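You operate a simulated robot arm through the tools that you are given. There is no shell and no other tool.

The job below is to be done with a simulated robot arm. You get a single attempt, and the scene is never put back.

## Task
Switch off and fold the reading lamp, flatten the book stand, shut the album.
Fine: neck right down; stand the lamp on the round table.

The check looks at the end state, three seconds after you hand in, the way a careful person would. Anything else that was tipped, shoved, dropped, spilled or broken makes it a failure. Flat cloth is picked up by pressing the open fingertips on it (5 to 10 N) and closing them slowly along it; thin cloth reads only 2 to 8 mm in the jaws.

## Robot
A 6-joint arm with a two-finger gripper, fixed in place. Base frame: the origin is on the floor under the middle of its stand, x ahead of it, y to its left, z up. Units: m, rad, N and s.
It reaches about 1.298 m from its shoulder. Its first joint turns from -2.601 to 2.601 rad. Payload 1.57 kg.
The tool frame sits at the grasp point between the pads (the TCP): z along the fingers, y along the line on which they close. The tips reach 0.021 m beyond it. The gripper opens to 0.07 m; its body begins 0.05 m behind the TCP.
Orientation is that of the tool frame in the base frame, as a unit quaternion [w, x, y, z]. With the fingers straight down and closing along the base's y, the tool's x points along the base's -x, its y along +y and its z along -z.

## Interface
- The arm moves only by the tool move_arm. Its argument "commands" is a list of rows, each a list of 7 numbers: the shift along the base's x, y, z in m, then the turn, a rotation vector about the base's x, y, z in rad, then the opening in per cent of the stroke, from 0 (shut) to 100 (fully open). In form: [[dx, dy, dz, wx, wy, wz, grip], ...]. A call has 1 to 20 rows; each row shifts and turns the commanded pose from where the row before left it. A row lasts 0.2 s, in which the tool goes at most 0.05 m and 0.15 rad; a call with a longer step from one row to the next is refused whole, and so is a gripper value outside its range. Where a pose cannot be reached the arm comes as near as it can. A force on the tool above 90 N (or 10 N above the force at the start of the call, whichever is more), or a blocked arm, ends the call early, and 0.2 s more pass. Each finger travels about 0.0648 m/s and halts on what it meets, pressing with about 22 N; the grip force reading is that of the motor and also rises with nothing between the fingers. The clock runs only during rows and for 0.2 s after the last one: add rows that do not move to give the fingers time. It gives the time, the measured TCP pose, the force on the tool (base axes), the opening and the grip force at its end, in the units of the frame above (readings bear some noise), with the torque about the TCP (base axes, N m) and any sound that the robot's microphone picked up.
- Cameras (640 x 400 px; columns grow to the right, rows downward): "scene" is fixed at [0.4024, 0.65, 1.066]; the picture's right is [-0.92, -0.40, 0.00], its down [-0.13, 0.29, -0.95] and it looks along [0.38, -0.87, -0.31] (base axes); focal length 314 px, centre (320, 200). "wrist" rides on the gripper at [0.079, 0.004, -0.081] in the tool frame; the picture's right is [-0.05, 1.00, 0.00], its down [-0.67, -0.04, -0.74] and it looks along [-0.74, -0.04, 0.67] (tool axes); focal length 256 px, centre (320, 200). There is no depth. A picture from a camera that has moved, and an enlarged one, comes with that camera's place and axes in the base frame and with its lens.
- get_image(camera): a new picture of that camera. The clock stands still meanwhile.
- slide_trunk(by): slides the trunk up (or, below 0, down) by that many m; the arm rides with it, the base frame stays. It gives what a move gives, with no picture.
- enlarge(camera, box): a new picture of the part [left, top, right, bottom] of that camera's present view, enlarged. The clock stands still meanwhile.
- job_done(): hands the job in; it is judged then, once.

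Nothing tells you positions but the pictures and the camera data. Unless the task says otherwise, let go and move clear before handing in.

The tools are called as a command line: name --pt "numbers of a row" for each row, then --argument value for the rest, lists and objects as JSON in quotes. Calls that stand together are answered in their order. move_arm: Moves the arm, as the interface text tells. Its arguments: {"type":"object","properties":{"commands":{"type":"array","items":{"type":"array","items":{"type":"number"}}}},"required":["commands"]} The other tools are called the same way: slide_trunk (by) moves the trunk up or down; get_image (camera) takes a picture; enlarge (camera, box) takes an enlarged picture of a part of a camera's view; job_done () hands the job in.

At the start:

```text
t: 0.0
eef_pos: [0.6343, -0.2309, 0.8662]
orientation: [0.0, 0.001, 1.0, 0.0]
ft_force: [0.0, -0.8, 0.0]
ft_torque: [0.04, -0.03, 0.03]
gripper_width: 0.07
finger_force: 0.0
trunk travel left (down, up): [-0.547, 0.423]
```

scene: 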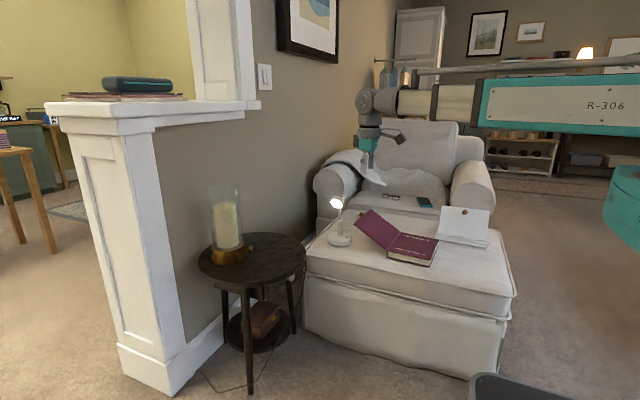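
wrist: 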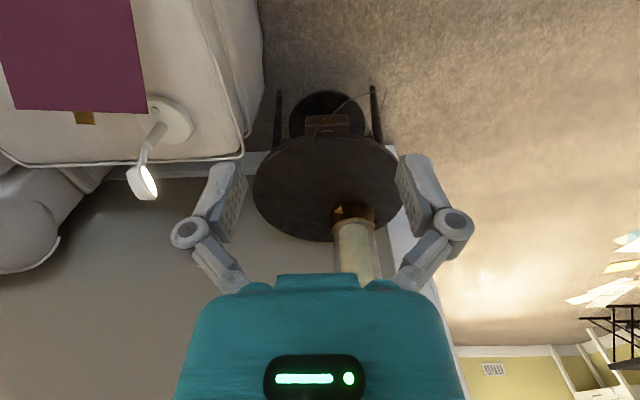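

I see a footstool (ottoman) with a small lit lamp, an open album and a white book stand, and a round dark table with a candle in a glass holder. I'll look closer before moving anything.

enlarge --camera "scene" --box '[300, 170, 520, 308]'

enlarge --camera "scene" --box '[180, 170, 340, 270]'

enlarge --camera "wrist" --box '[0, 0, 320, 200]'

enlarge --camera "wrist" --box '[240, 80, 440, 205]'

```text
2.90 times, centred on (410, 239) of scene
camera zoom: at [0.4024, 0.65, 1.066], right [-0.92, -0.4, 0.0], down [-0.13, 0.29, -0.95], along [0.38, -0.87, -0.31], focal length 909 px, centre (59, 87)
```

zoom: 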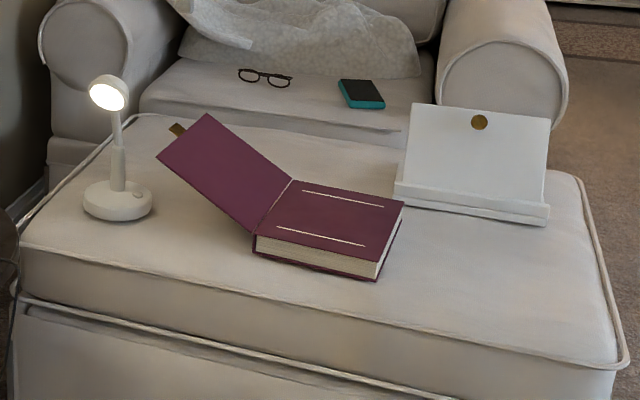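

```text
4.00 times, centred on (260, 220) of scene
camera zoom: at [0.4024, 0.65, 1.066], right [-0.92, -0.4, 0.0], down [-0.13, 0.29, -0.95], along [0.38, -0.87, -0.31], focal length 1254 px, centre (560, 120)
```

zoom: 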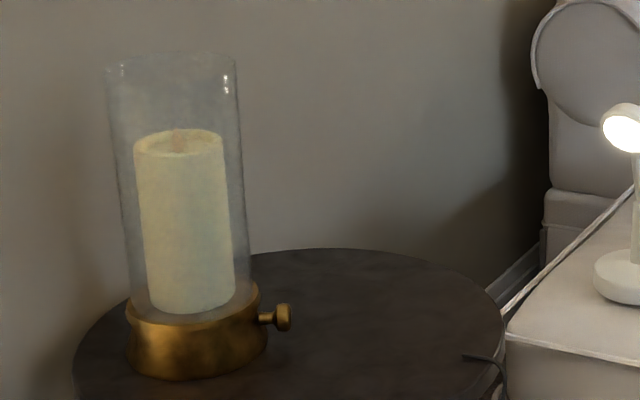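

```text
2.00 times, centred on (160, 100) of wrist
camera zoom: at [0.5549, -0.2283, 0.9472], right [0.05, 1.0, 0.0], down [0.67, -0.04, 0.74], along [0.74, -0.04, -0.67], focal length 512 px, centre (640, 400)
```

zoom: 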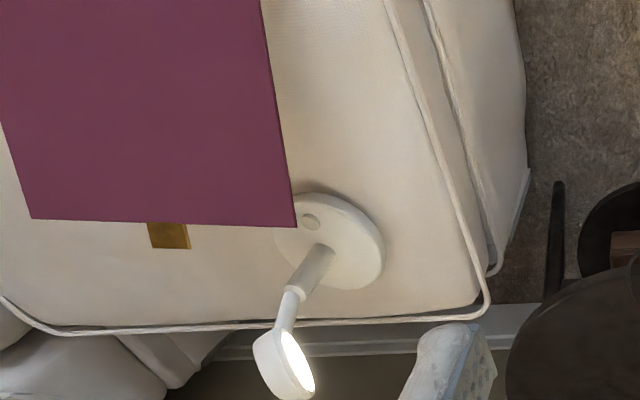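

```text
3.20 times, centred on (340, 142) of wrist
camera zoom: at [0.5549, -0.2283, 0.9472], right [0.05, 1.0, 0.0], down [0.67, -0.04, 0.74], along [0.74, -0.04, -0.67], focal length 819 px, centre (256, 384)
```

zoom: 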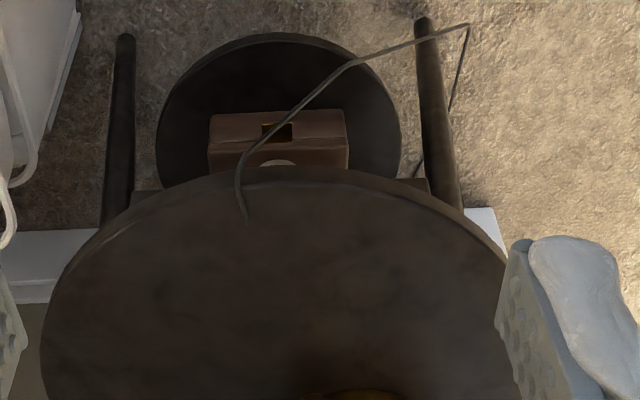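

The ottoman top seems to be at z≈0.43, with the lamp near (0.84, -0.58), the album near x 0.43–0.61, y -0.53 to -0.76, and the stand near (0.33, -0.85). The table is near (1.07, -0.24). I'll move the wrist camera high above the ottoman for a closer look.

move_arm --pt "-0.0155 -0.0437 -0.009 0 0 0 100" --pt "-0.0155 -0.0437 -0.009 0 0 0 100" --pt "-0.0155 -0.0437 -0.009 0 0 0 100" --pt "-0.0155 -0.0437 -0.009 0 0 0 100" --pt "-0.0155 -0.0437 -0.009 0 0 0 100" --pt "-0.0155 -0.0437 -0.009 0 0 0 100" --pt "-0.0155 -0.0437 -0.009 0 0 0 100" --pt "-0.0155 -0.0437 -0.009 0 0 0 100"

get_image --camera "wrist"

get_image --camera "scene"

```text
t: 1.8
eef_pos: [0.5085, -0.5825, 0.8663]
orientation: [0.0, 0.001, 1.0, -0.001]
ft_force: [0.2, 0.4, -0.2]
ft_torque: [-0.03, 0.01, -0.05]
gripper_width: 0.07
finger_force: 0.2
out of reach, approached as far as the arm can: row 1, 2, 3, 4, 5, 6, 7, 8
trunk travel left (down, up): [-0.547, 0.423]
```

```text
taken
camera wrist: at [0.4296, -0.5796, 0.9473], right [0.05, 1.0, 0.0], down [0.67, -0.04, 0.74], along [0.74, -0.04, -0.67], focal length 256 px, centre (320, 200)
```

wrist: 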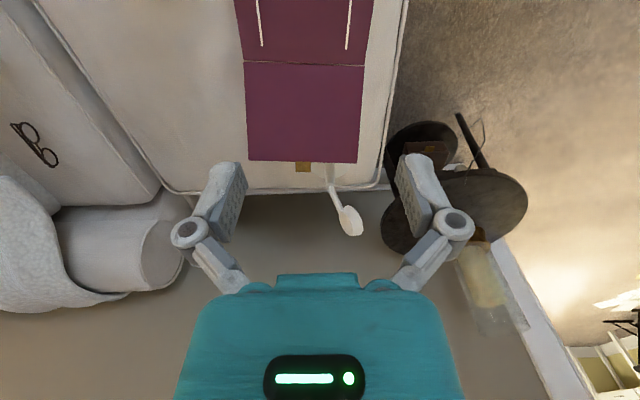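

```text
taken
```

scene: 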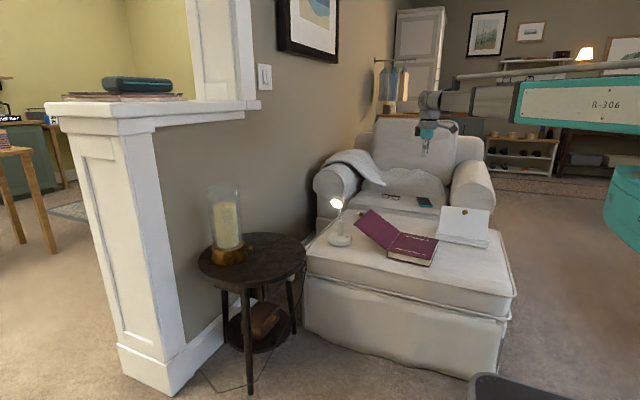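

The tool didn't go any lower at this height, so I probably need the trunk for vertical range. I'll first test whether the arm can move up on its own.

move_arm --pt "0 0 0.04 0 0 0 100" --pt "0 0 0.04 0 0 0 100" --pt "0 0 0.04 0 0 0 100"

```text
t: 2.6
eef_pos: [0.5089, -0.5821, 0.8652]
orientation: [-0.001, 0.0, 1.0, 0.0]
ft_force: [0.4, -0.5, 0.2]
ft_torque: [0.0, 0.0, -0.03]
gripper_width: 0.07
finger_force: 0.0
out of reach, approached as far as the arm can: row 1, 2, 3
trunk travel left (down, up): [-0.547, 0.423]
```

The arm keeps its height at a fixed tool tilt, so vertical moves come from the trunk. I'll lower the trunk by 0.15 m over clear space and look closer.

slide_trunk --by -0.15

get_image --camera "wrist"

enlarge --camera "wrist" --box '[240, 100, 440, 225]'

```text
t: 4.3
eef_pos: [0.509, -0.583, 0.7166]
orientation: [0.0, 0.0, 1.0, 0.0]
ft_force: [0.3, -0.6, 0.6]
ft_torque: [0.0, -0.01, 0.04]
gripper_width: 0.07
finger_force: 0.0
trunk travel left (down, up): [-0.397, 0.573]
```

```text
taken
camera wrist: at [0.4295, -0.5791, 0.7973], right [0.05, 1.0, 0.0], down [0.67, -0.04, 0.74], along [0.74, -0.04, -0.67], focal length 256 px, centre (320, 200)
```

wrist: 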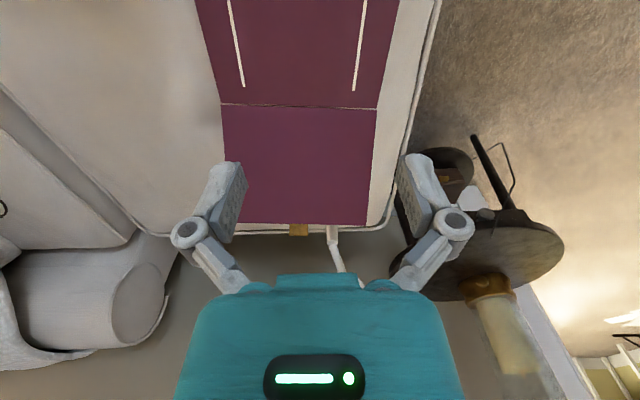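

```text
3.20 times, centred on (340, 162) of wrist
camera zoom: at [0.4295, -0.5791, 0.7973], right [0.05, 1.0, 0.0], down [0.67, -0.04, 0.74], along [0.74, -0.04, -0.67], focal length 819 px, centre (256, 320)
```

zoom: 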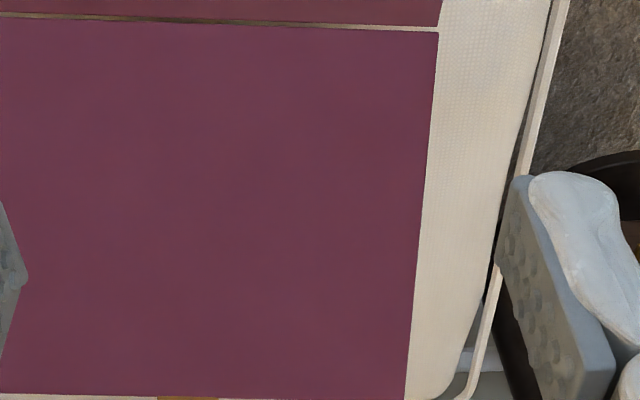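

The album cover leans open toward +x with its free edge at about (0.76, z 0.56) and a brass tab on that edge. It hides the lamp, so I'll swing the wrist camera round to the +y side to see the lamp's switch and joints.

move_arm --pt "0.03 0.028 0 0 0 -0.1428 100" --pt "0.03 0.028 0 0 0 -0.1428 100" --pt "0.03 0.028 0 0 0 -0.1428 100" --pt "0.03 0.028 0 0 0 -0.1428 100" --pt "0.03 0.028 0 0 0 -0.1428 100" --pt "0.03 0.028 0 0 0 -0.1428 100" --pt "0.03 0.028 0 0 0 -0.1428 100" --pt "0.03 0.028 0 0 0 -0.1428 100" --pt "0.03 0.028 0 0 0 -0.1428 100" --pt "0.03 0.028 0 0 0 -0.1428 100" --pt "0.03 0.028 0 0 0 -0.1428 100"

get_image --camera "wrist"

get_image --camera "scene"

```text
t: 6.8
eef_pos: [0.8381, -0.2756, 0.7167]
orientation: [0.0, 0.708, 0.706, 0.0]
ft_force: [-0.5, 0.1, 0.7]
ft_torque: [-0.01, 0.0, 0.0]
gripper_width: 0.0703
finger_force: 0.1
trunk travel left (down, up): [-0.397, 0.573]
```

```text
taken
camera wrist: at [0.8431, -0.1969, 0.7972], right [1.0, -0.06, 0.0], down [-0.04, -0.67, 0.74], along [-0.04, -0.74, -0.67], focal length 256 px, centre (320, 200)
```

wrist: 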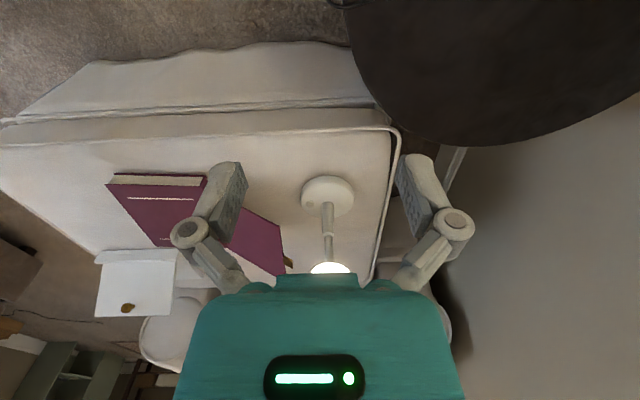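

```text
taken
```

scene: 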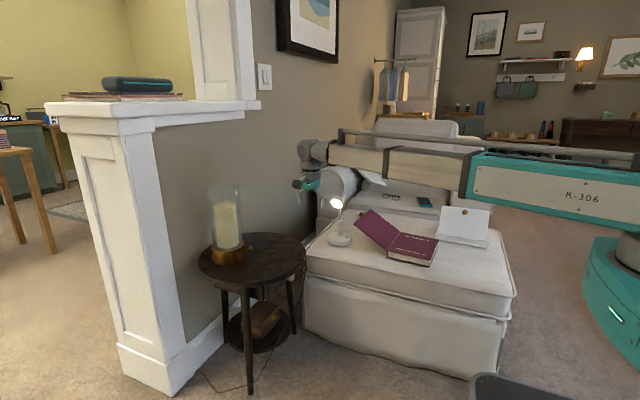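

enlarge --camera "wrist" --box '[240, 160, 400, 280]'

enlarge --camera "scene" --box '[300, 180, 380, 260]'

enlarge --camera "scene" --box '[420, 190, 520, 260]'

enlarge --camera "scene" --box '[340, 190, 460, 280]'

```text
3.33 times, centred on (320, 220) of wrist
camera zoom: at [0.8431, -0.1969, 0.7972], right [1.0, -0.06, 0.0], down [-0.04, -0.67, 0.74], along [-0.04, -0.74, -0.67], focal length 853 px, centre (320, 133)
```

zoom: 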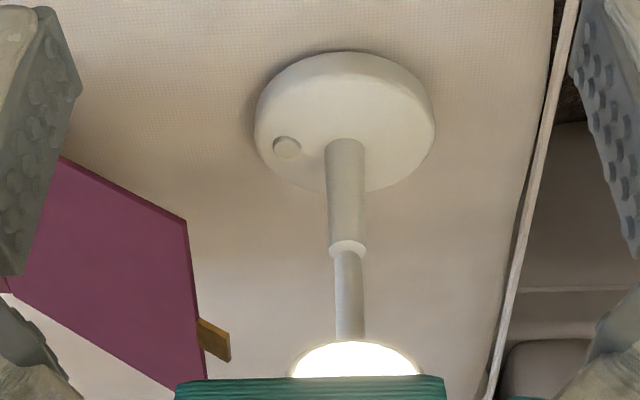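

```text
5.00 times, centred on (340, 220) of scene
camera zoom: at [0.4024, 0.65, 1.066], right [-0.92, -0.4, 0.0], down [-0.13, 0.29, -0.95], along [0.38, -0.87, -0.31], focal length 1568 px, centre (220, 100)
```

zoom: 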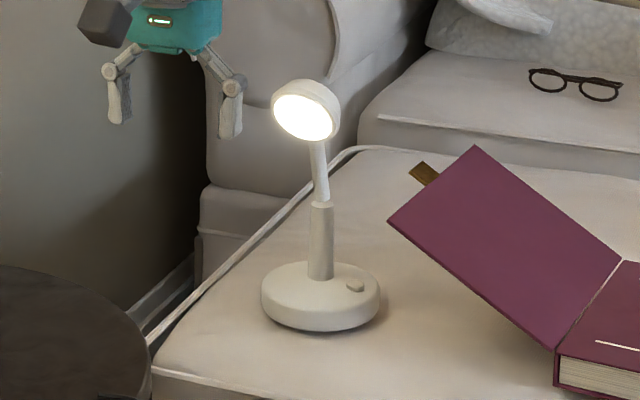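

```text
5.71 times, centred on (470, 225) of scene
camera zoom: at [0.4024, 0.65, 1.066], right [-0.92, -0.4, 0.0], down [-0.13, 0.29, -0.95], along [0.38, -0.87, -0.31], focal length 1792 px, centre (-537, 57)
```

zoom: 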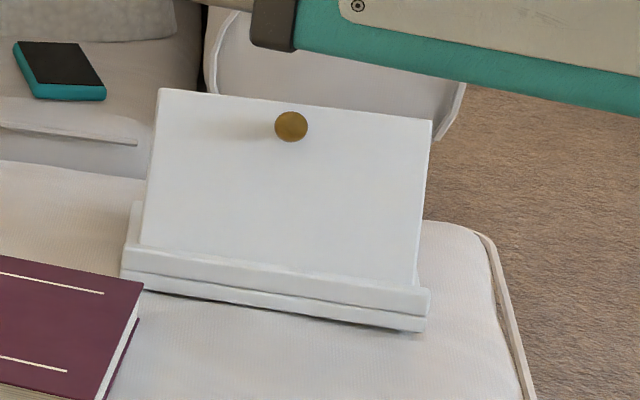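

```text
4.44 times, centred on (400, 235) of scene
camera zoom: at [0.4024, 0.65, 1.066], right [-0.92, -0.4, 0.0], down [-0.13, 0.29, -0.95], along [0.38, -0.87, -0.31], focal length 1394 px, centre (-36, 44)
```

zoom: 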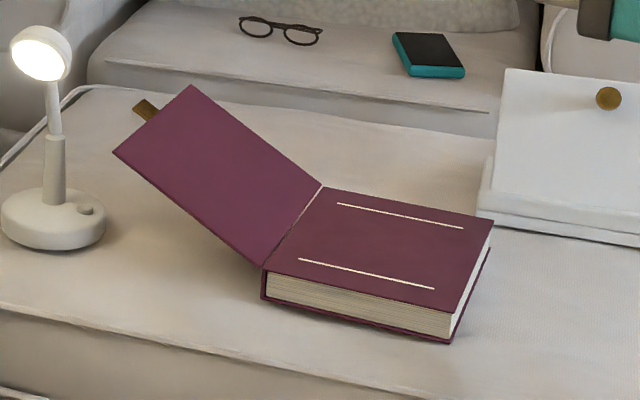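

The lamp has a disc base with a button on its -x side, a thick lower stem, a thin neck and a round head. I want a side view to tell whether the neck hinges or telescopes.

move_arm --pt "-0.0222 -0.0293 0 0 0 0.148 100" --pt "-0.0222 -0.0293 0 0 0 0.148 100" --pt "-0.0222 -0.0293 0 0 0 0.148 100" --pt "-0.0222 -0.0293 0 0 0 0.148 100" --pt "-0.0222 -0.0293 0 0 0 0.148 100" --pt "-0.0222 -0.0293 0 0 0 0.148 100" --pt "-0.0222 -0.0293 0 0 0 0.148 100" --pt "-0.0222 -0.0293 0 0 0 0.148 100"

get_image --camera "wrist"

enlarge --camera "wrist" --box '[250, 120, 390, 270]'

```text
t: 8.6
eef_pos: [0.6607, -0.5091, 0.7164]
orientation: [0.0, 0.191, 0.982, 0.0]
ft_force: [0.4, 0.3, -0.4]
ft_torque: [0.01, 0.0, 0.0]
gripper_width: 0.0698
finger_force: 0.0
trunk travel left (down, up): [-0.397, 0.573]
```

```text
taken
camera wrist: at [0.5891, -0.4758, 0.7972], right [0.42, 0.91, 0.0], down [0.6, -0.28, 0.74], along [0.67, -0.32, -0.67], focal length 256 px, centre (320, 200)
```

wrist: 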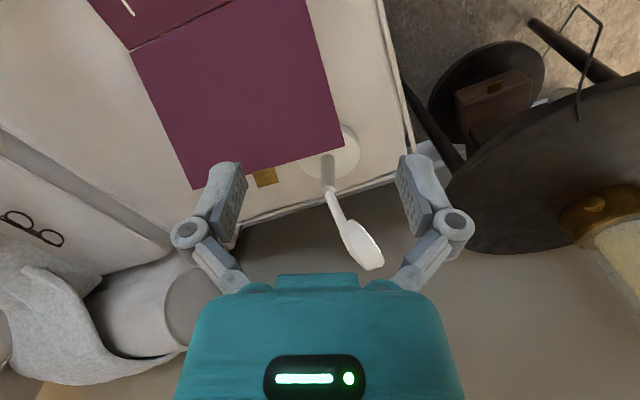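

```text
2.67 times, centred on (320, 195) of wrist
camera zoom: at [0.5891, -0.4758, 0.7972], right [0.42, 0.91, 0.0], down [0.6, -0.28, 0.74], along [0.67, -0.32, -0.67], focal length 683 px, centre (320, 213)
```

zoom: 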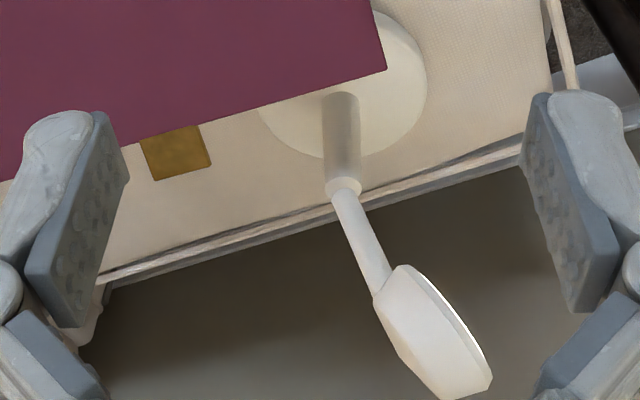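

The neck is hinged at the top of the thick stem (about z 0.536) and leans toward +y, so it folds down that way. Before choosing approach paths I'll check how the arm's links sit in the scene.

get_image --camera "scene"

enlarge --camera "wrist" --box '[420, 0, 640, 260]'

```text
taken
```

scene: 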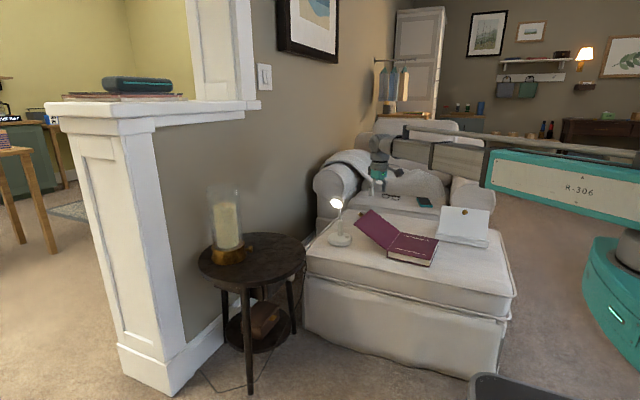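

```text
1.54 times, centred on (530, 130) of wrist
camera zoom: at [0.5891, -0.4758, 0.7972], right [0.42, 0.91, 0.0], down [0.6, -0.28, 0.74], along [0.67, -0.32, -0.67], focal length 394 px, centre (-3, 308)
```

zoom: 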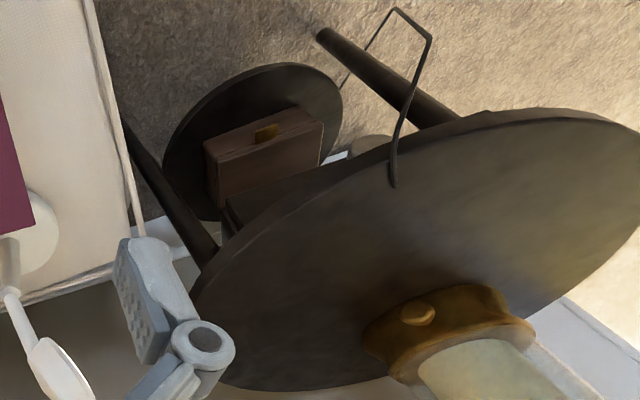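

The arm is a straight telescoping beam on a turning base, with its underside roughly 0.13 m above the grasp point, so I plan around that. The album goes first to free the space by the lamp's button. I'll turn the gripper so its camera faces +y and go above the gap beyond the cover's free edge.

move_arm --pt "0.0135 -0.0137 0 0 0 0.14 60" --pt "0.0135 -0.0137 0 0 0 0.14 40" --pt "0.0135 -0.0137 0 0 0 0.14 20" --pt "0.0135 -0.0137 0 0 0 0.14 0" --pt "0.0135 -0.0137 0 0 0 0.14 0" --pt "0.0135 -0.0137 0 0 0 0.14 0" --pt "0.0135 -0.0137 0 0 0 0.14 0" --pt "0.0135 -0.0137 0 0 0 0.14 0" --pt "0.0135 -0.0137 0 0 0 0.14 0" --pt "0.0135 -0.0137 0 0 0 0.14 0" --pt "0.0135 -0.0137 0 0 0 0.14 0" --pt "0.0135 -0.0137 0 0 0 0.14 0" --pt "0.0135 -0.0137 0 0 0 0.14 0" --pt "0.0135 -0.0137 0 0 0 0.14 0"

get_image --camera "wrist"

get_image --camera "scene"

```text
t: 11.6
eef_pos: [0.8491, -0.7007, 0.7146]
orientation: [-0.001, 0.709, -0.705, -0.001]
ft_force: [-0.5, -0.6, -0.5]
ft_torque: [-0.04, -0.01, -0.02]
gripper_width: 0.0002
finger_force: 21.6
trunk travel left (down, up): [-0.397, 0.573]
```

```text
taken
camera wrist: at [0.8461, -0.7811, 0.7972], right [-1.0, 0.05, 0.0], down [0.03, 0.67, 0.74], along [0.04, 0.74, -0.67], focal length 256 px, centre (320, 200)
```

wrist: 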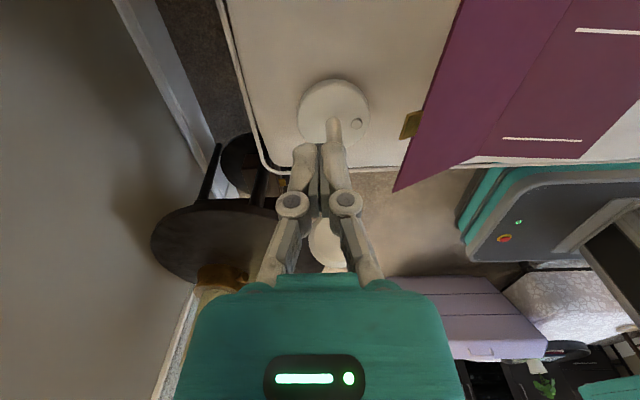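

```text
taken
```

scene: 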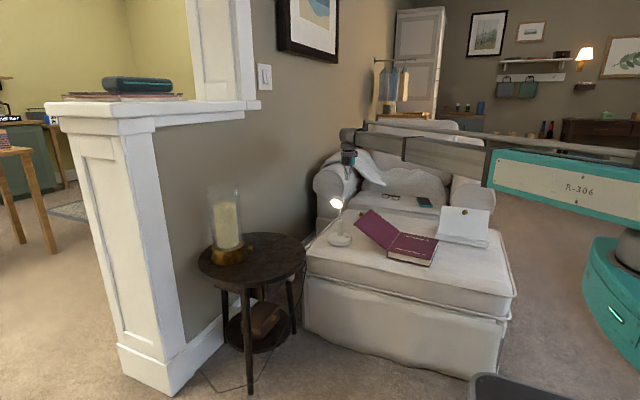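

The cover's free edge is confirmed near x≈0.76, z≈0.56, and the fingers are closed at (0.85, -0.70), clear of the lamp. I'll lower so the tips are at z≈0.53, behind the cover.

slide_trunk --by -0.16

get_image --camera "wrist"

enlarge --camera "scene" --box '[300, 110, 500, 270]'

```text
t: 13.4
eef_pos: [0.85, -0.7013, 0.5559]
orientation: [0.0, 0.708, -0.706, 0.0]
ft_force: [0.2, -0.4, 0.0]
ft_torque: [-0.02, 0.01, -0.01]
gripper_width: 0.0
finger_force: 22.4
trunk travel left (down, up): [-0.237, 0.733]
```

```text
taken
camera wrist: at [0.8457, -0.7808, 0.6372], right [-1.0, 0.05, 0.0], down [0.03, 0.67, 0.74], along [0.04, 0.74, -0.67], focal length 256 px, centre (320, 200)
```

wrist: 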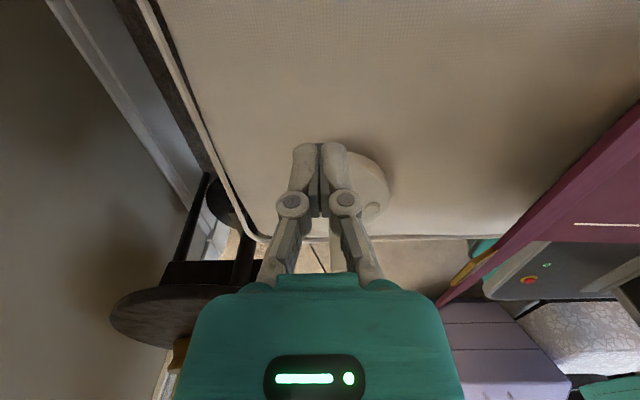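

```text
2.50 times, centred on (400, 190) of scene
camera zoom: at [0.4024, 0.65, 1.066], right [-0.92, -0.4, 0.0], down [-0.13, 0.29, -0.95], along [0.38, -0.87, -0.31], focal length 784 px, centre (120, 225)
```

zoom: 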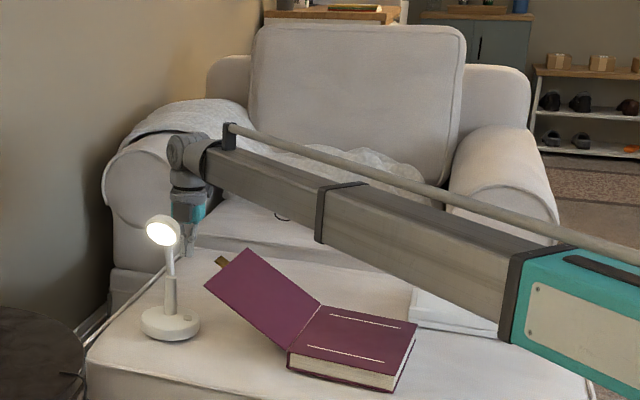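

The arm beam clears the cover and the lamp at this height. I'll push gently in -x until the fingers meet the cover's edge.

move_arm --pt "-0.012 0 0 0 0 0 0" --pt "-0.012 0 0 0 0 0 0" --pt "-0.012 0 0 0 0 0 0" --pt "-0.012 0 0 0 0 0 0" --pt "-0.012 0 0 0 0 0 0" --pt "-0.01 0 0 0 0 0 0" --pt "-0.01 0 0 0 0 0 0" --pt "-0.01 0 0 0 0 0 0"

get_image --camera "wrist"

enlarge --camera "scene" --box '[300, 130, 500, 270]'

```text
t: 15.2
eef_pos: [0.7589, -0.7003, 0.5551]
orientation: [0.0, 0.708, -0.707, 0.001]
ft_force: [0.4, -0.6, 0.0]
ft_torque: [0.0, 0.0, 0.0]
gripper_width: 0.0
finger_force: 22.3
trunk travel left (down, up): [-0.237, 0.733]
```

```text
taken
camera wrist: at [0.7549, -0.7808, 0.6371], right [-1.0, 0.05, 0.0], down [0.03, 0.67, 0.74], along [0.04, 0.74, -0.67], focal length 256 px, centre (320, 200)
```

wrist: 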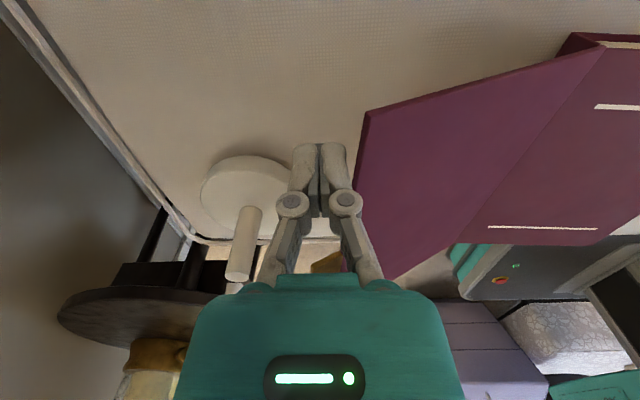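

```text
2.86 times, centred on (400, 200) of scene
camera zoom: at [0.4024, 0.65, 1.066], right [-0.92, -0.4, 0.0], down [-0.13, 0.29, -0.95], along [0.38, -0.87, -0.31], focal length 896 px, centre (91, 200)
```

zoom: 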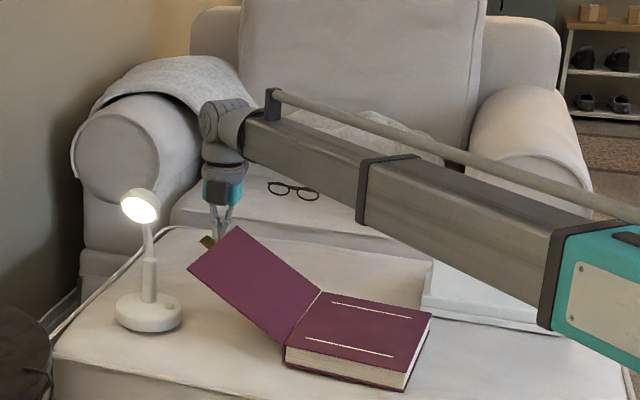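

move_arm --pt "-0.008 0 0 0 0 0 0" --pt "-0.008 0 0 0 0 0 0" --pt "-0.008 0 0 0 0 0 0" --pt "-0.008 0 0 0 0 0 0"

get_image --camera "wrist"

enlarge --camera "scene" --box '[300, 130, 500, 270]'

```text
t: 16.2
eef_pos: [0.7275, -0.7004, 0.5554]
orientation: [0.0, 0.708, -0.706, -0.001]
ft_force: [2.8, -1.0, 2.1]
ft_torque: [-0.01, 0.01, -0.02]
gripper_width: 0.0
finger_force: 22.1
trunk travel left (down, up): [-0.237, 0.733]
```

```text
taken
camera wrist: at [0.7229, -0.7803, 0.6371], right [-1.0, 0.05, 0.0], down [0.03, 0.67, 0.74], along [0.04, 0.74, -0.67], focal length 256 px, centre (320, 200)
```

wrist: 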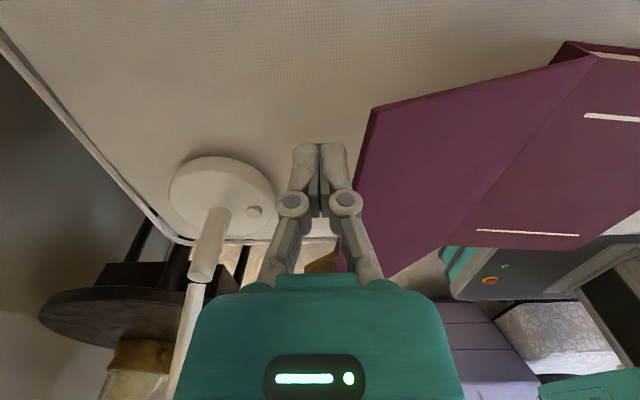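

```text
2.86 times, centred on (400, 200) of scene
camera zoom: at [0.4024, 0.65, 1.066], right [-0.92, -0.4, 0.0], down [-0.13, 0.29, -0.95], along [0.38, -0.87, -0.31], focal length 896 px, centre (91, 200)
```

zoom: 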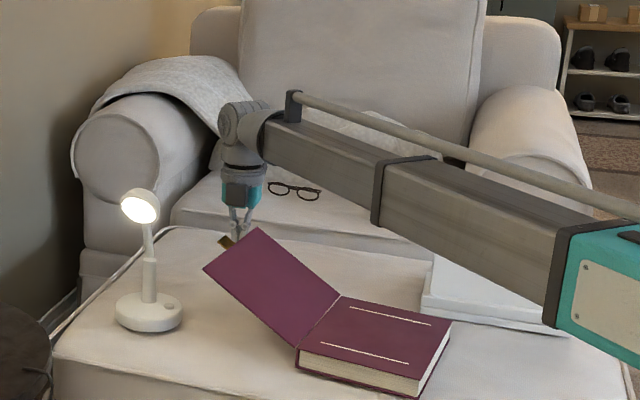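

The push slid the album about 2 cm in -x instead of turning the cover, because the edge jammed against the vertical finger. I'll back off and raise. Then I'll come in from the +y side with near-horizontal fingers and lift the cover from underneath, which can't jam.

move_arm --pt "0.02 0 0 0 0 0 0" --pt "0.02 0 0 0 0 0 0" --pt "0.02 0 0 0 0 0 0"

slide_trunk --by 0.2

get_image --camera "scene"

enlarge --camera "scene" --box '[300, 180, 500, 300]'

```text
t: 17.0
eef_pos: [0.7881, -0.7012, 0.5552]
orientation: [0.0, 0.708, -0.706, 0.0]
ft_force: [-0.5, -0.7, 0.6]
ft_torque: [0.02, -0.03, -0.04]
gripper_width: 0.0
finger_force: 22.3
trunk travel left (down, up): [-0.237, 0.733]
```

```text
t: 19.1
eef_pos: [0.7874, -0.7006, 0.7551]
orientation: [0.0, 0.708, -0.707, 0.001]
ft_force: [0.3, -1.1, 0.2]
ft_torque: [0.03, -0.01, 0.02]
gripper_width: 0.0001
finger_force: 22.4
trunk travel left (down, up): [-0.437, 0.533]
```

```text
taken
```

scene: 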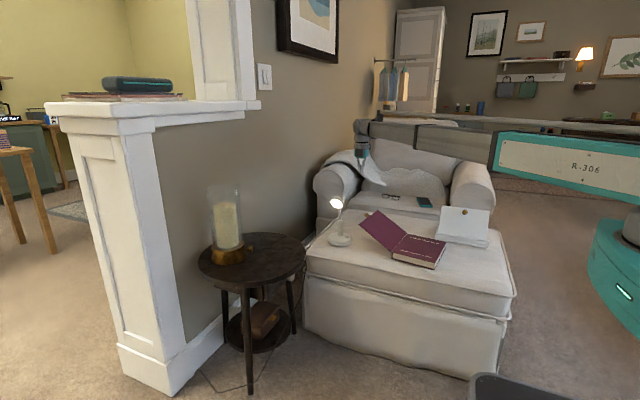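

```text
3.20 times, centred on (400, 240) of scene
camera zoom: at [0.4024, 0.65, 1.066], right [-0.92, -0.4, 0.0], down [-0.13, 0.29, -0.95], along [0.38, -0.87, -0.31], focal length 1003 px, centre (64, 72)
```

zoom: 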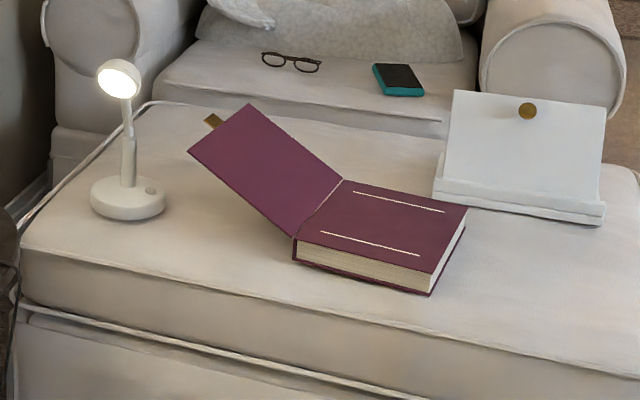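

The album now has its spine line from about (0.593, -0.535) to (0.567, -0.754) and its cover edge near x≈0.74. I'll move to the +y side and tilt the fingers so they point mostly toward -y, up high first.

move_arm --pt "-0.0119 0.041 0 0 0 0 0" --pt "-0.0119 0.041 0 0 0 0 0" --pt "-0.0119 0.041 0 0 0 0 0" --pt "-0.0119 0.041 0 0 0 0 0" --pt "-0.0119 0.041 0 0 0 0 0" --pt "-0.0119 0.041 0 0 0 0 0" --pt "-0.0119 0.041 0 0 0 0 0" --pt "-0.0119 0.041 0 0 0 0 0" --pt "-0.0119 0.041 0 0 0 0 0"

move_arm --pt "0 0 0.002 -0.149 0 0 0" --pt "0 0 0.0064 -0.149 0 0 0" --pt "0 0 0.0104 -0.149 0 0 0" --pt "0 0 0.0143 -0.149 0 0 0" --pt "0 0 0.0178 -0.149 0 0 0" --pt "0 0 0.0208 -0.149 0 0 0" --pt "0 0 0.0237 -0.149 0 0 0" --pt "0 0 0.0255 -0.149 0 0 0"

get_image --camera "scene"

get_image --camera "wrist"

```text
t: 21.1
eef_pos: [0.6799, -0.3305, 0.7551]
orientation: [0.0, 0.708, -0.706, 0.0]
ft_force: [-0.6, -0.4, -0.1]
ft_torque: [0.0, -0.01, -0.01]
gripper_width: 0.0
finger_force: 21.8
trunk travel left (down, up): [-0.437, 0.533]
```

```text
t: 22.9
eef_pos: [0.6798, -0.3312, 0.8739]
orientation: [0.398, 0.585, -0.583, 0.398]
ft_force: [-0.8, -0.3, -0.5]
ft_torque: [0.0, 0.0, 0.03]
gripper_width: 0.0
finger_force: 22.1
out of reach, approached as far as the arm can: row 7
trunk travel left (down, up): [-0.437, 0.533]
```

```text
taken
```

scene: 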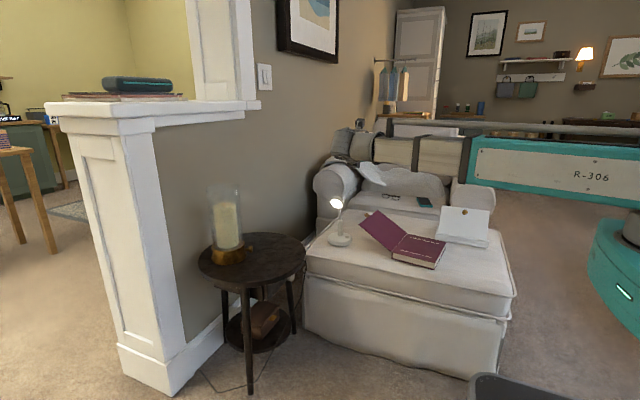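

```text
taken
camera wrist: at [0.6765, -0.2853, 0.9776], right [-1.0, 0.02, -0.05], down [0.03, 0.94, -0.35], along [0.04, -0.35, -0.94], focal length 256 px, centre (320, 200)
```

wrist: 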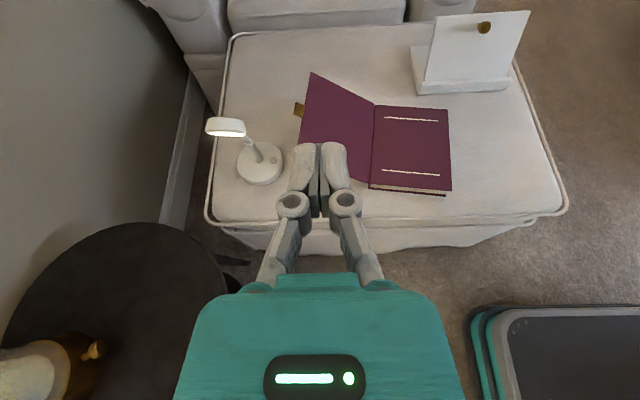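

The tilt works and gives a good overview. I'll lower beside the ottoman with the fingers still outside it at y≈-0.35, before sliding in under the cover.

slide_trunk --by -0.25

get_image --camera "scene"

get_image --camera "wrist"

```text
t: 25.5
eef_pos: [0.6814, -0.3316, 0.6227]
orientation: [0.398, 0.585, -0.585, 0.397]
ft_force: [0.4, -0.6, 0.5]
ft_torque: [0.0, 0.0, -0.02]
gripper_width: 0.0
finger_force: 21.9
trunk travel left (down, up): [-0.187, 0.783]
```

```text
taken
```

scene: 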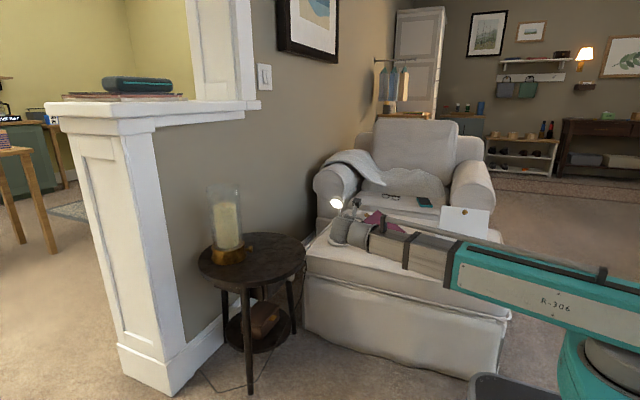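

```text
taken
camera wrist: at [0.6765, -0.2856, 0.7273], right [-1.0, 0.02, -0.05], down [0.03, 0.94, -0.35], along [0.04, -0.35, -0.94], focal length 256 px, centre (320, 200)
```

wrist: 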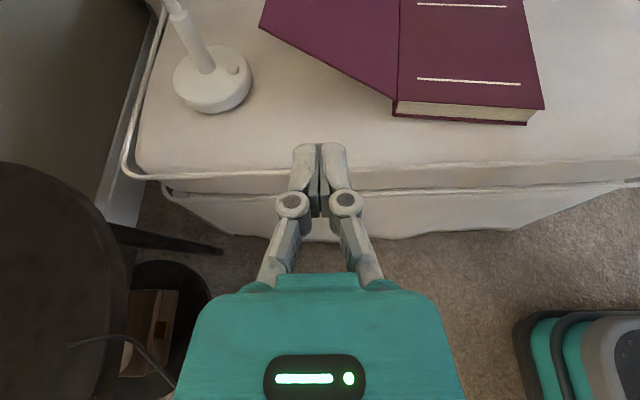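

slide_trunk --by -0.15

move_arm --pt "0.002 -0.03 0 0 0 0 0" --pt "0.002 -0.03 0 0 0 0 0" --pt "0.002 -0.03 0 0 0 0 0" --pt "0.002 -0.03 0 0 0 0 0"

get_image --camera "scene"

get_image --camera "wrist"

```text
t: 27.3
eef_pos: [0.6805, -0.3314, 0.4749]
orientation: [0.398, 0.585, -0.584, 0.397]
ft_force: [0.1, -0.3, 0.3]
ft_torque: [0.03, 0.01, -0.02]
gripper_width: 0.0
finger_force: 22.0
trunk travel left (down, up): [-0.037, 0.933]
```

```text
t: 28.3
eef_pos: [0.6889, -0.4517, 0.4721]
orientation: [0.398, 0.585, -0.584, 0.396]
ft_force: [0.6, 0.6, 1.1]
ft_torque: [-0.01, 0.02, 0.03]
gripper_width: 0.0
finger_force: 22.4
trunk travel left (down, up): [-0.037, 0.933]
```

```text
taken
```

scene: 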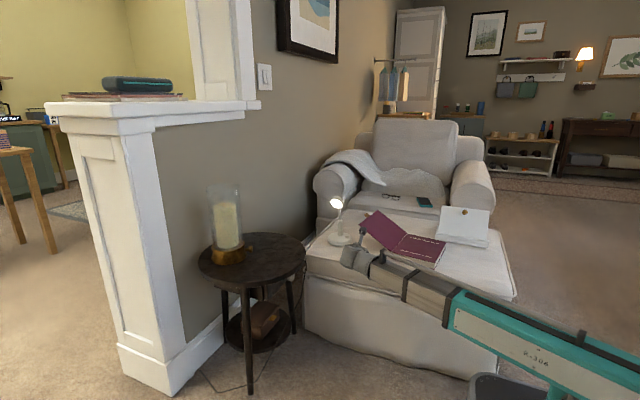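

```text
taken
camera wrist: at [0.6845, -0.4061, 0.577], right [-1.0, 0.02, -0.05], down [0.03, 0.94, -0.34], along [0.04, -0.34, -0.94], focal length 256 px, centre (320, 200)
```

wrist: 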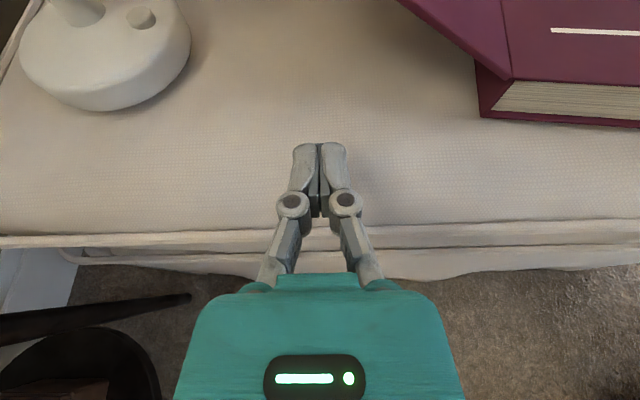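

The fingers are just above the ottoman and outside the cover's side edge, with about 2 cm of headroom under the cover. I'll slide in along -y under it.

move_arm --pt "0 -0.02 0 0 0 0 0" --pt "0 -0.02 0 0 0 0 0" --pt "0 -0.02 0 0 0 0 0" --pt "0 -0.02 0 0 0 0 0" --pt "0 -0.018 0 0 0 0 0"

get_image --camera "wrist"

enlarge --camera "scene" --box '[300, 180, 500, 300]'

```text
t: 29.5
eef_pos: [0.6882, -0.5503, 0.4733]
orientation: [0.398, 0.586, -0.585, 0.396]
ft_force: [0.2, 0.4, 0.0]
ft_torque: [0.03, 0.0, 0.04]
gripper_width: 0.0001
finger_force: 21.8
trunk travel left (down, up): [-0.037, 0.933]
```

```text
taken
camera wrist: at [0.6851, -0.5038, 0.5773], right [-1.0, 0.02, -0.05], down [0.03, 0.94, -0.35], along [0.04, -0.35, -0.94], focal length 256 px, centre (320, 200)
```

wrist: 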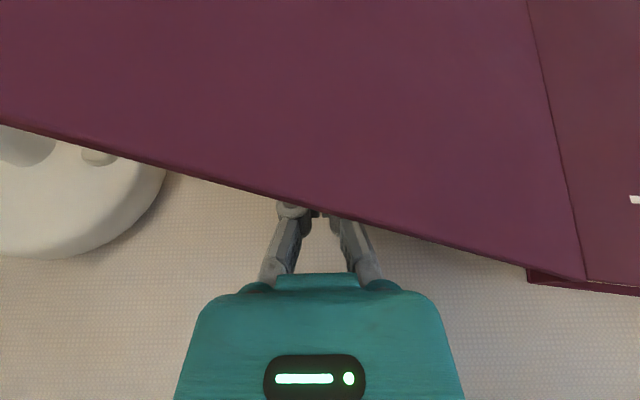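

```text
3.20 times, centred on (400, 240) of scene
camera zoom: at [0.4024, 0.65, 1.066], right [-0.92, -0.4, 0.0], down [-0.13, 0.29, -0.95], along [0.38, -0.87, -0.31], focal length 1003 px, centre (64, 72)
```

zoom: 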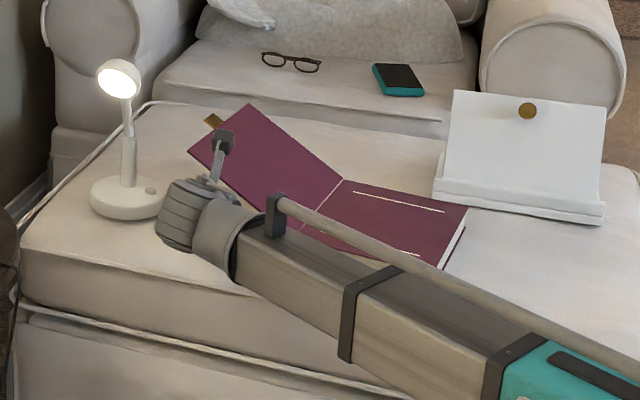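

The fingers are under the cover with no contact yet. I'll raise gently to lift it.

slide_trunk --by 0.04

get_image --camera "wrist"

enlarge --camera "scene" --box '[300, 180, 500, 300]'

```text
t: 30.3
eef_pos: [0.6895, -0.5492, 0.5131]
orientation: [0.398, 0.585, -0.584, 0.398]
ft_force: [-0.2, 0.2, -0.1]
ft_torque: [-0.02, -0.02, 0.0]
gripper_width: 0.0002
finger_force: 22.0
trunk travel left (down, up): [-0.077, 0.893]
```

```text
taken
camera wrist: at [0.6852, -0.5034, 0.6174], right [-1.0, 0.02, -0.05], down [0.03, 0.94, -0.35], along [0.04, -0.35, -0.94], focal length 256 px, centre (320, 200)
```

wrist: 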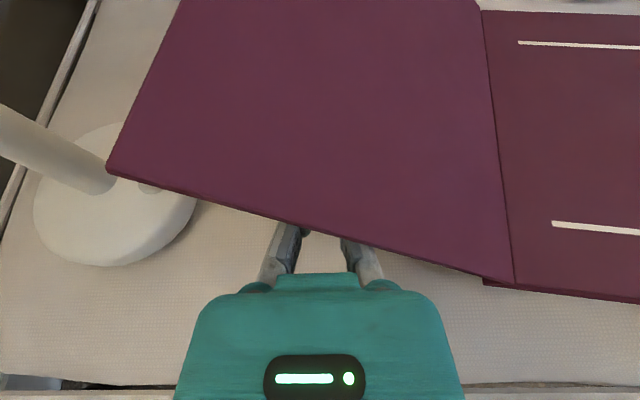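

```text
3.20 times, centred on (400, 240) of scene
camera zoom: at [0.4024, 0.65, 1.066], right [-0.92, -0.4, 0.0], down [-0.13, 0.29, -0.95], along [0.38, -0.87, -0.31], focal length 1003 px, centre (64, 72)
```

zoom: 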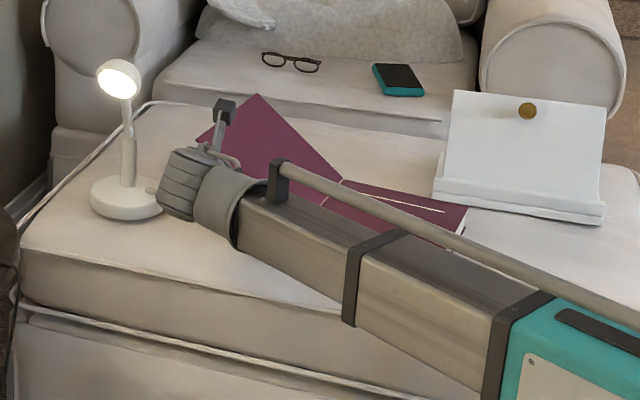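

The cover is turning up freely and the album stays put. I'll raise further, then push toward -x in the raised position.

slide_trunk --by 0.045

get_image --camera "wrist"

enlarge --camera "scene" --box '[300, 180, 500, 300]'

```text
t: 31.2
eef_pos: [0.6896, -0.5487, 0.5582]
orientation: [0.398, 0.585, -0.584, 0.397]
ft_force: [-0.8, 0.1, -1.3]
ft_torque: [0.0, 0.02, -0.03]
gripper_width: 0.0
finger_force: 22.1
trunk travel left (down, up): [-0.122, 0.848]
```

```text
taken
camera wrist: at [0.6852, -0.5035, 0.6624], right [-1.0, 0.02, -0.05], down [0.03, 0.94, -0.35], along [0.04, -0.35, -0.94], focal length 256 px, centre (320, 200)
```

wrist: 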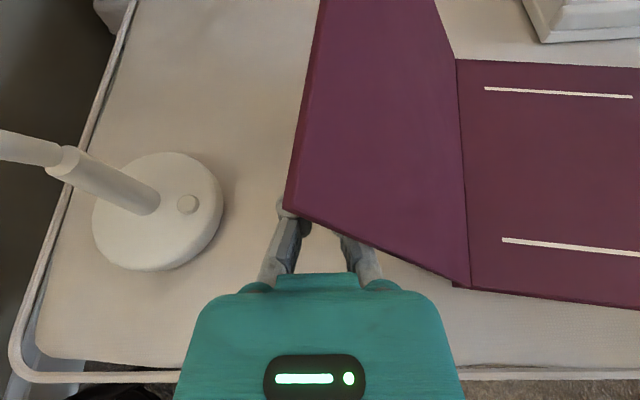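

```text
3.20 times, centred on (400, 240) of scene
camera zoom: at [0.4024, 0.65, 1.066], right [-0.92, -0.4, 0.0], down [-0.13, 0.29, -0.95], along [0.38, -0.87, -0.31], focal length 1003 px, centre (64, 72)
```

zoom: 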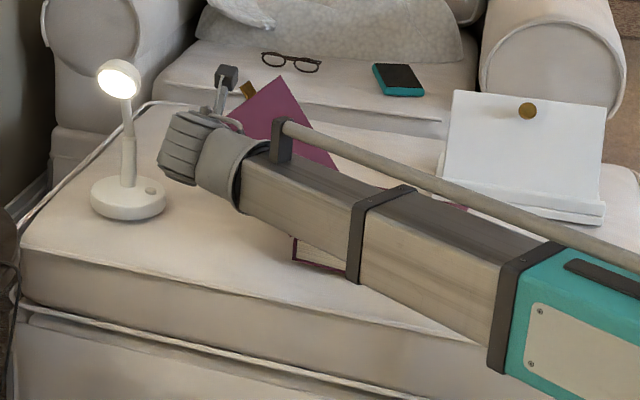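

slide_trunk --by -0.03

get_image --camera "wrist"

```text
t: 31.9
eef_pos: [0.6889, -0.5492, 0.5288]
orientation: [0.397, 0.586, -0.584, 0.397]
ft_force: [0.2, 0.5, -0.1]
ft_torque: [-0.01, 0.03, 0.01]
gripper_width: 0.0
finger_force: 21.7
trunk travel left (down, up): [-0.092, 0.878]
```

```text
taken
camera wrist: at [0.6851, -0.5035, 0.6322], right [-1.0, 0.02, -0.05], down [0.03, 0.94, -0.35], along [0.04, -0.35, -0.94], focal length 256 px, centre (320, 200)
```

wrist: 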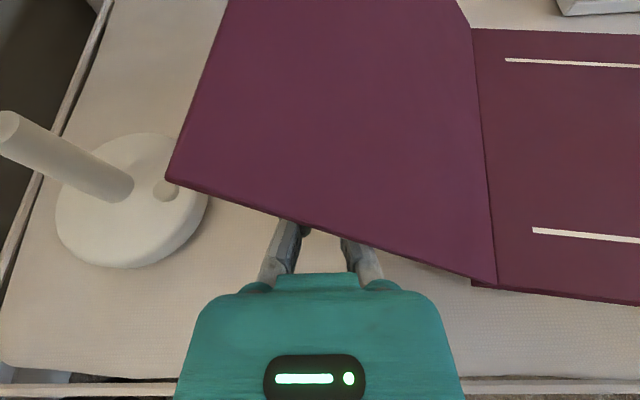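

The cover falls back freely when lowered, so the hinge is loose and simply rests on a stop. To close it without a slam I'll straddle it: withdraw, open the gripper, and come back with one finger above and one below the cover.

slide_trunk --by -0.055

move_arm --pt "0 0.025 0 0 0 0 0" --pt "0 0.025 0 0 0 0 0" --pt "0 0.025 0 0 0 0 0" --pt "0 0.025 0 0 0 0 0" --pt "0 0.01 0 0 0 0 100" --pt "0 0 0 0 0 0 100" --pt "0 0 0 0 0 0 100" --pt "0 0 0 0 0 0 100"

slide_trunk --by 0.045

get_image --camera "wrist"

enlarge --camera "scene" --box '[300, 180, 500, 300]'

```text
t: 32.9
eef_pos: [0.6894, -0.5492, 0.4734]
orientation: [0.397, 0.586, -0.584, 0.397]
ft_force: [0.6, 0.1, -0.3]
ft_torque: [-0.01, 0.0, 0.01]
gripper_width: 0.0
finger_force: 22.2
trunk travel left (down, up): [-0.037, 0.933]
```

```text
t: 34.7
eef_pos: [0.6901, -0.4382, 0.4734]
orientation: [0.398, 0.586, -0.584, 0.398]
ft_force: [-0.6, 0.1, 0.4]
ft_torque: [0.0, 0.03, -0.01]
gripper_width: 0.0697
finger_force: 0.1
trunk travel left (down, up): [-0.037, 0.933]
```

```text
t: 35.6
eef_pos: [0.6909, -0.4384, 0.5181]
orientation: [-0.398, -0.585, 0.585, -0.396]
ft_force: [-0.1, -0.4, -0.1]
ft_torque: [-0.01, 0.02, -0.01]
gripper_width: 0.0701
finger_force: 0.0
trunk travel left (down, up): [-0.082, 0.888]
```

```text
taken
camera wrist: at [0.686, -0.3938, 0.6223], right [-1.0, 0.02, -0.05], down [0.03, 0.94, -0.34], along [0.04, -0.35, -0.94], focal length 256 px, centre (320, 200)
```

wrist: 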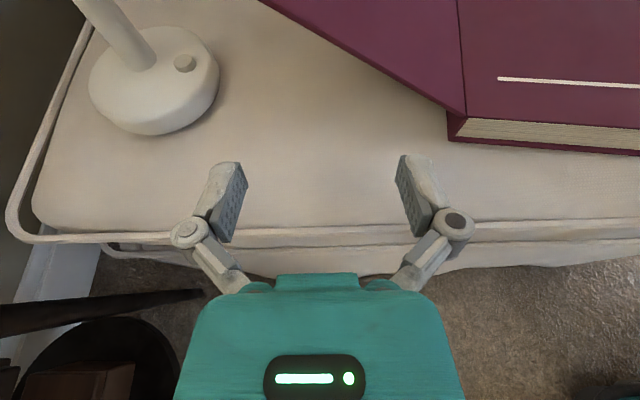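

```text
3.20 times, centred on (400, 240) of scene
camera zoom: at [0.4024, 0.65, 1.066], right [-0.92, -0.4, 0.0], down [-0.13, 0.29, -0.95], along [0.38, -0.87, -0.31], focal length 1003 px, centre (64, 72)
```

zoom: 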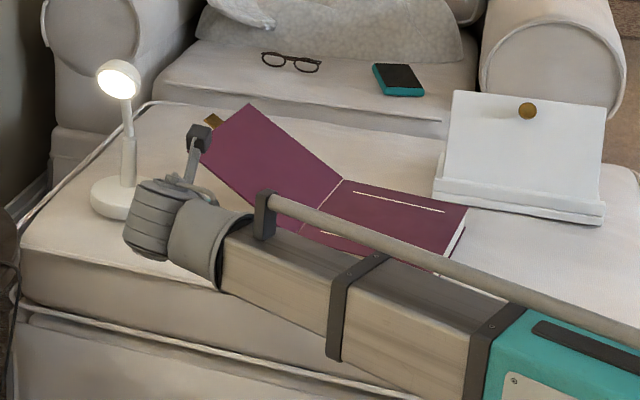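

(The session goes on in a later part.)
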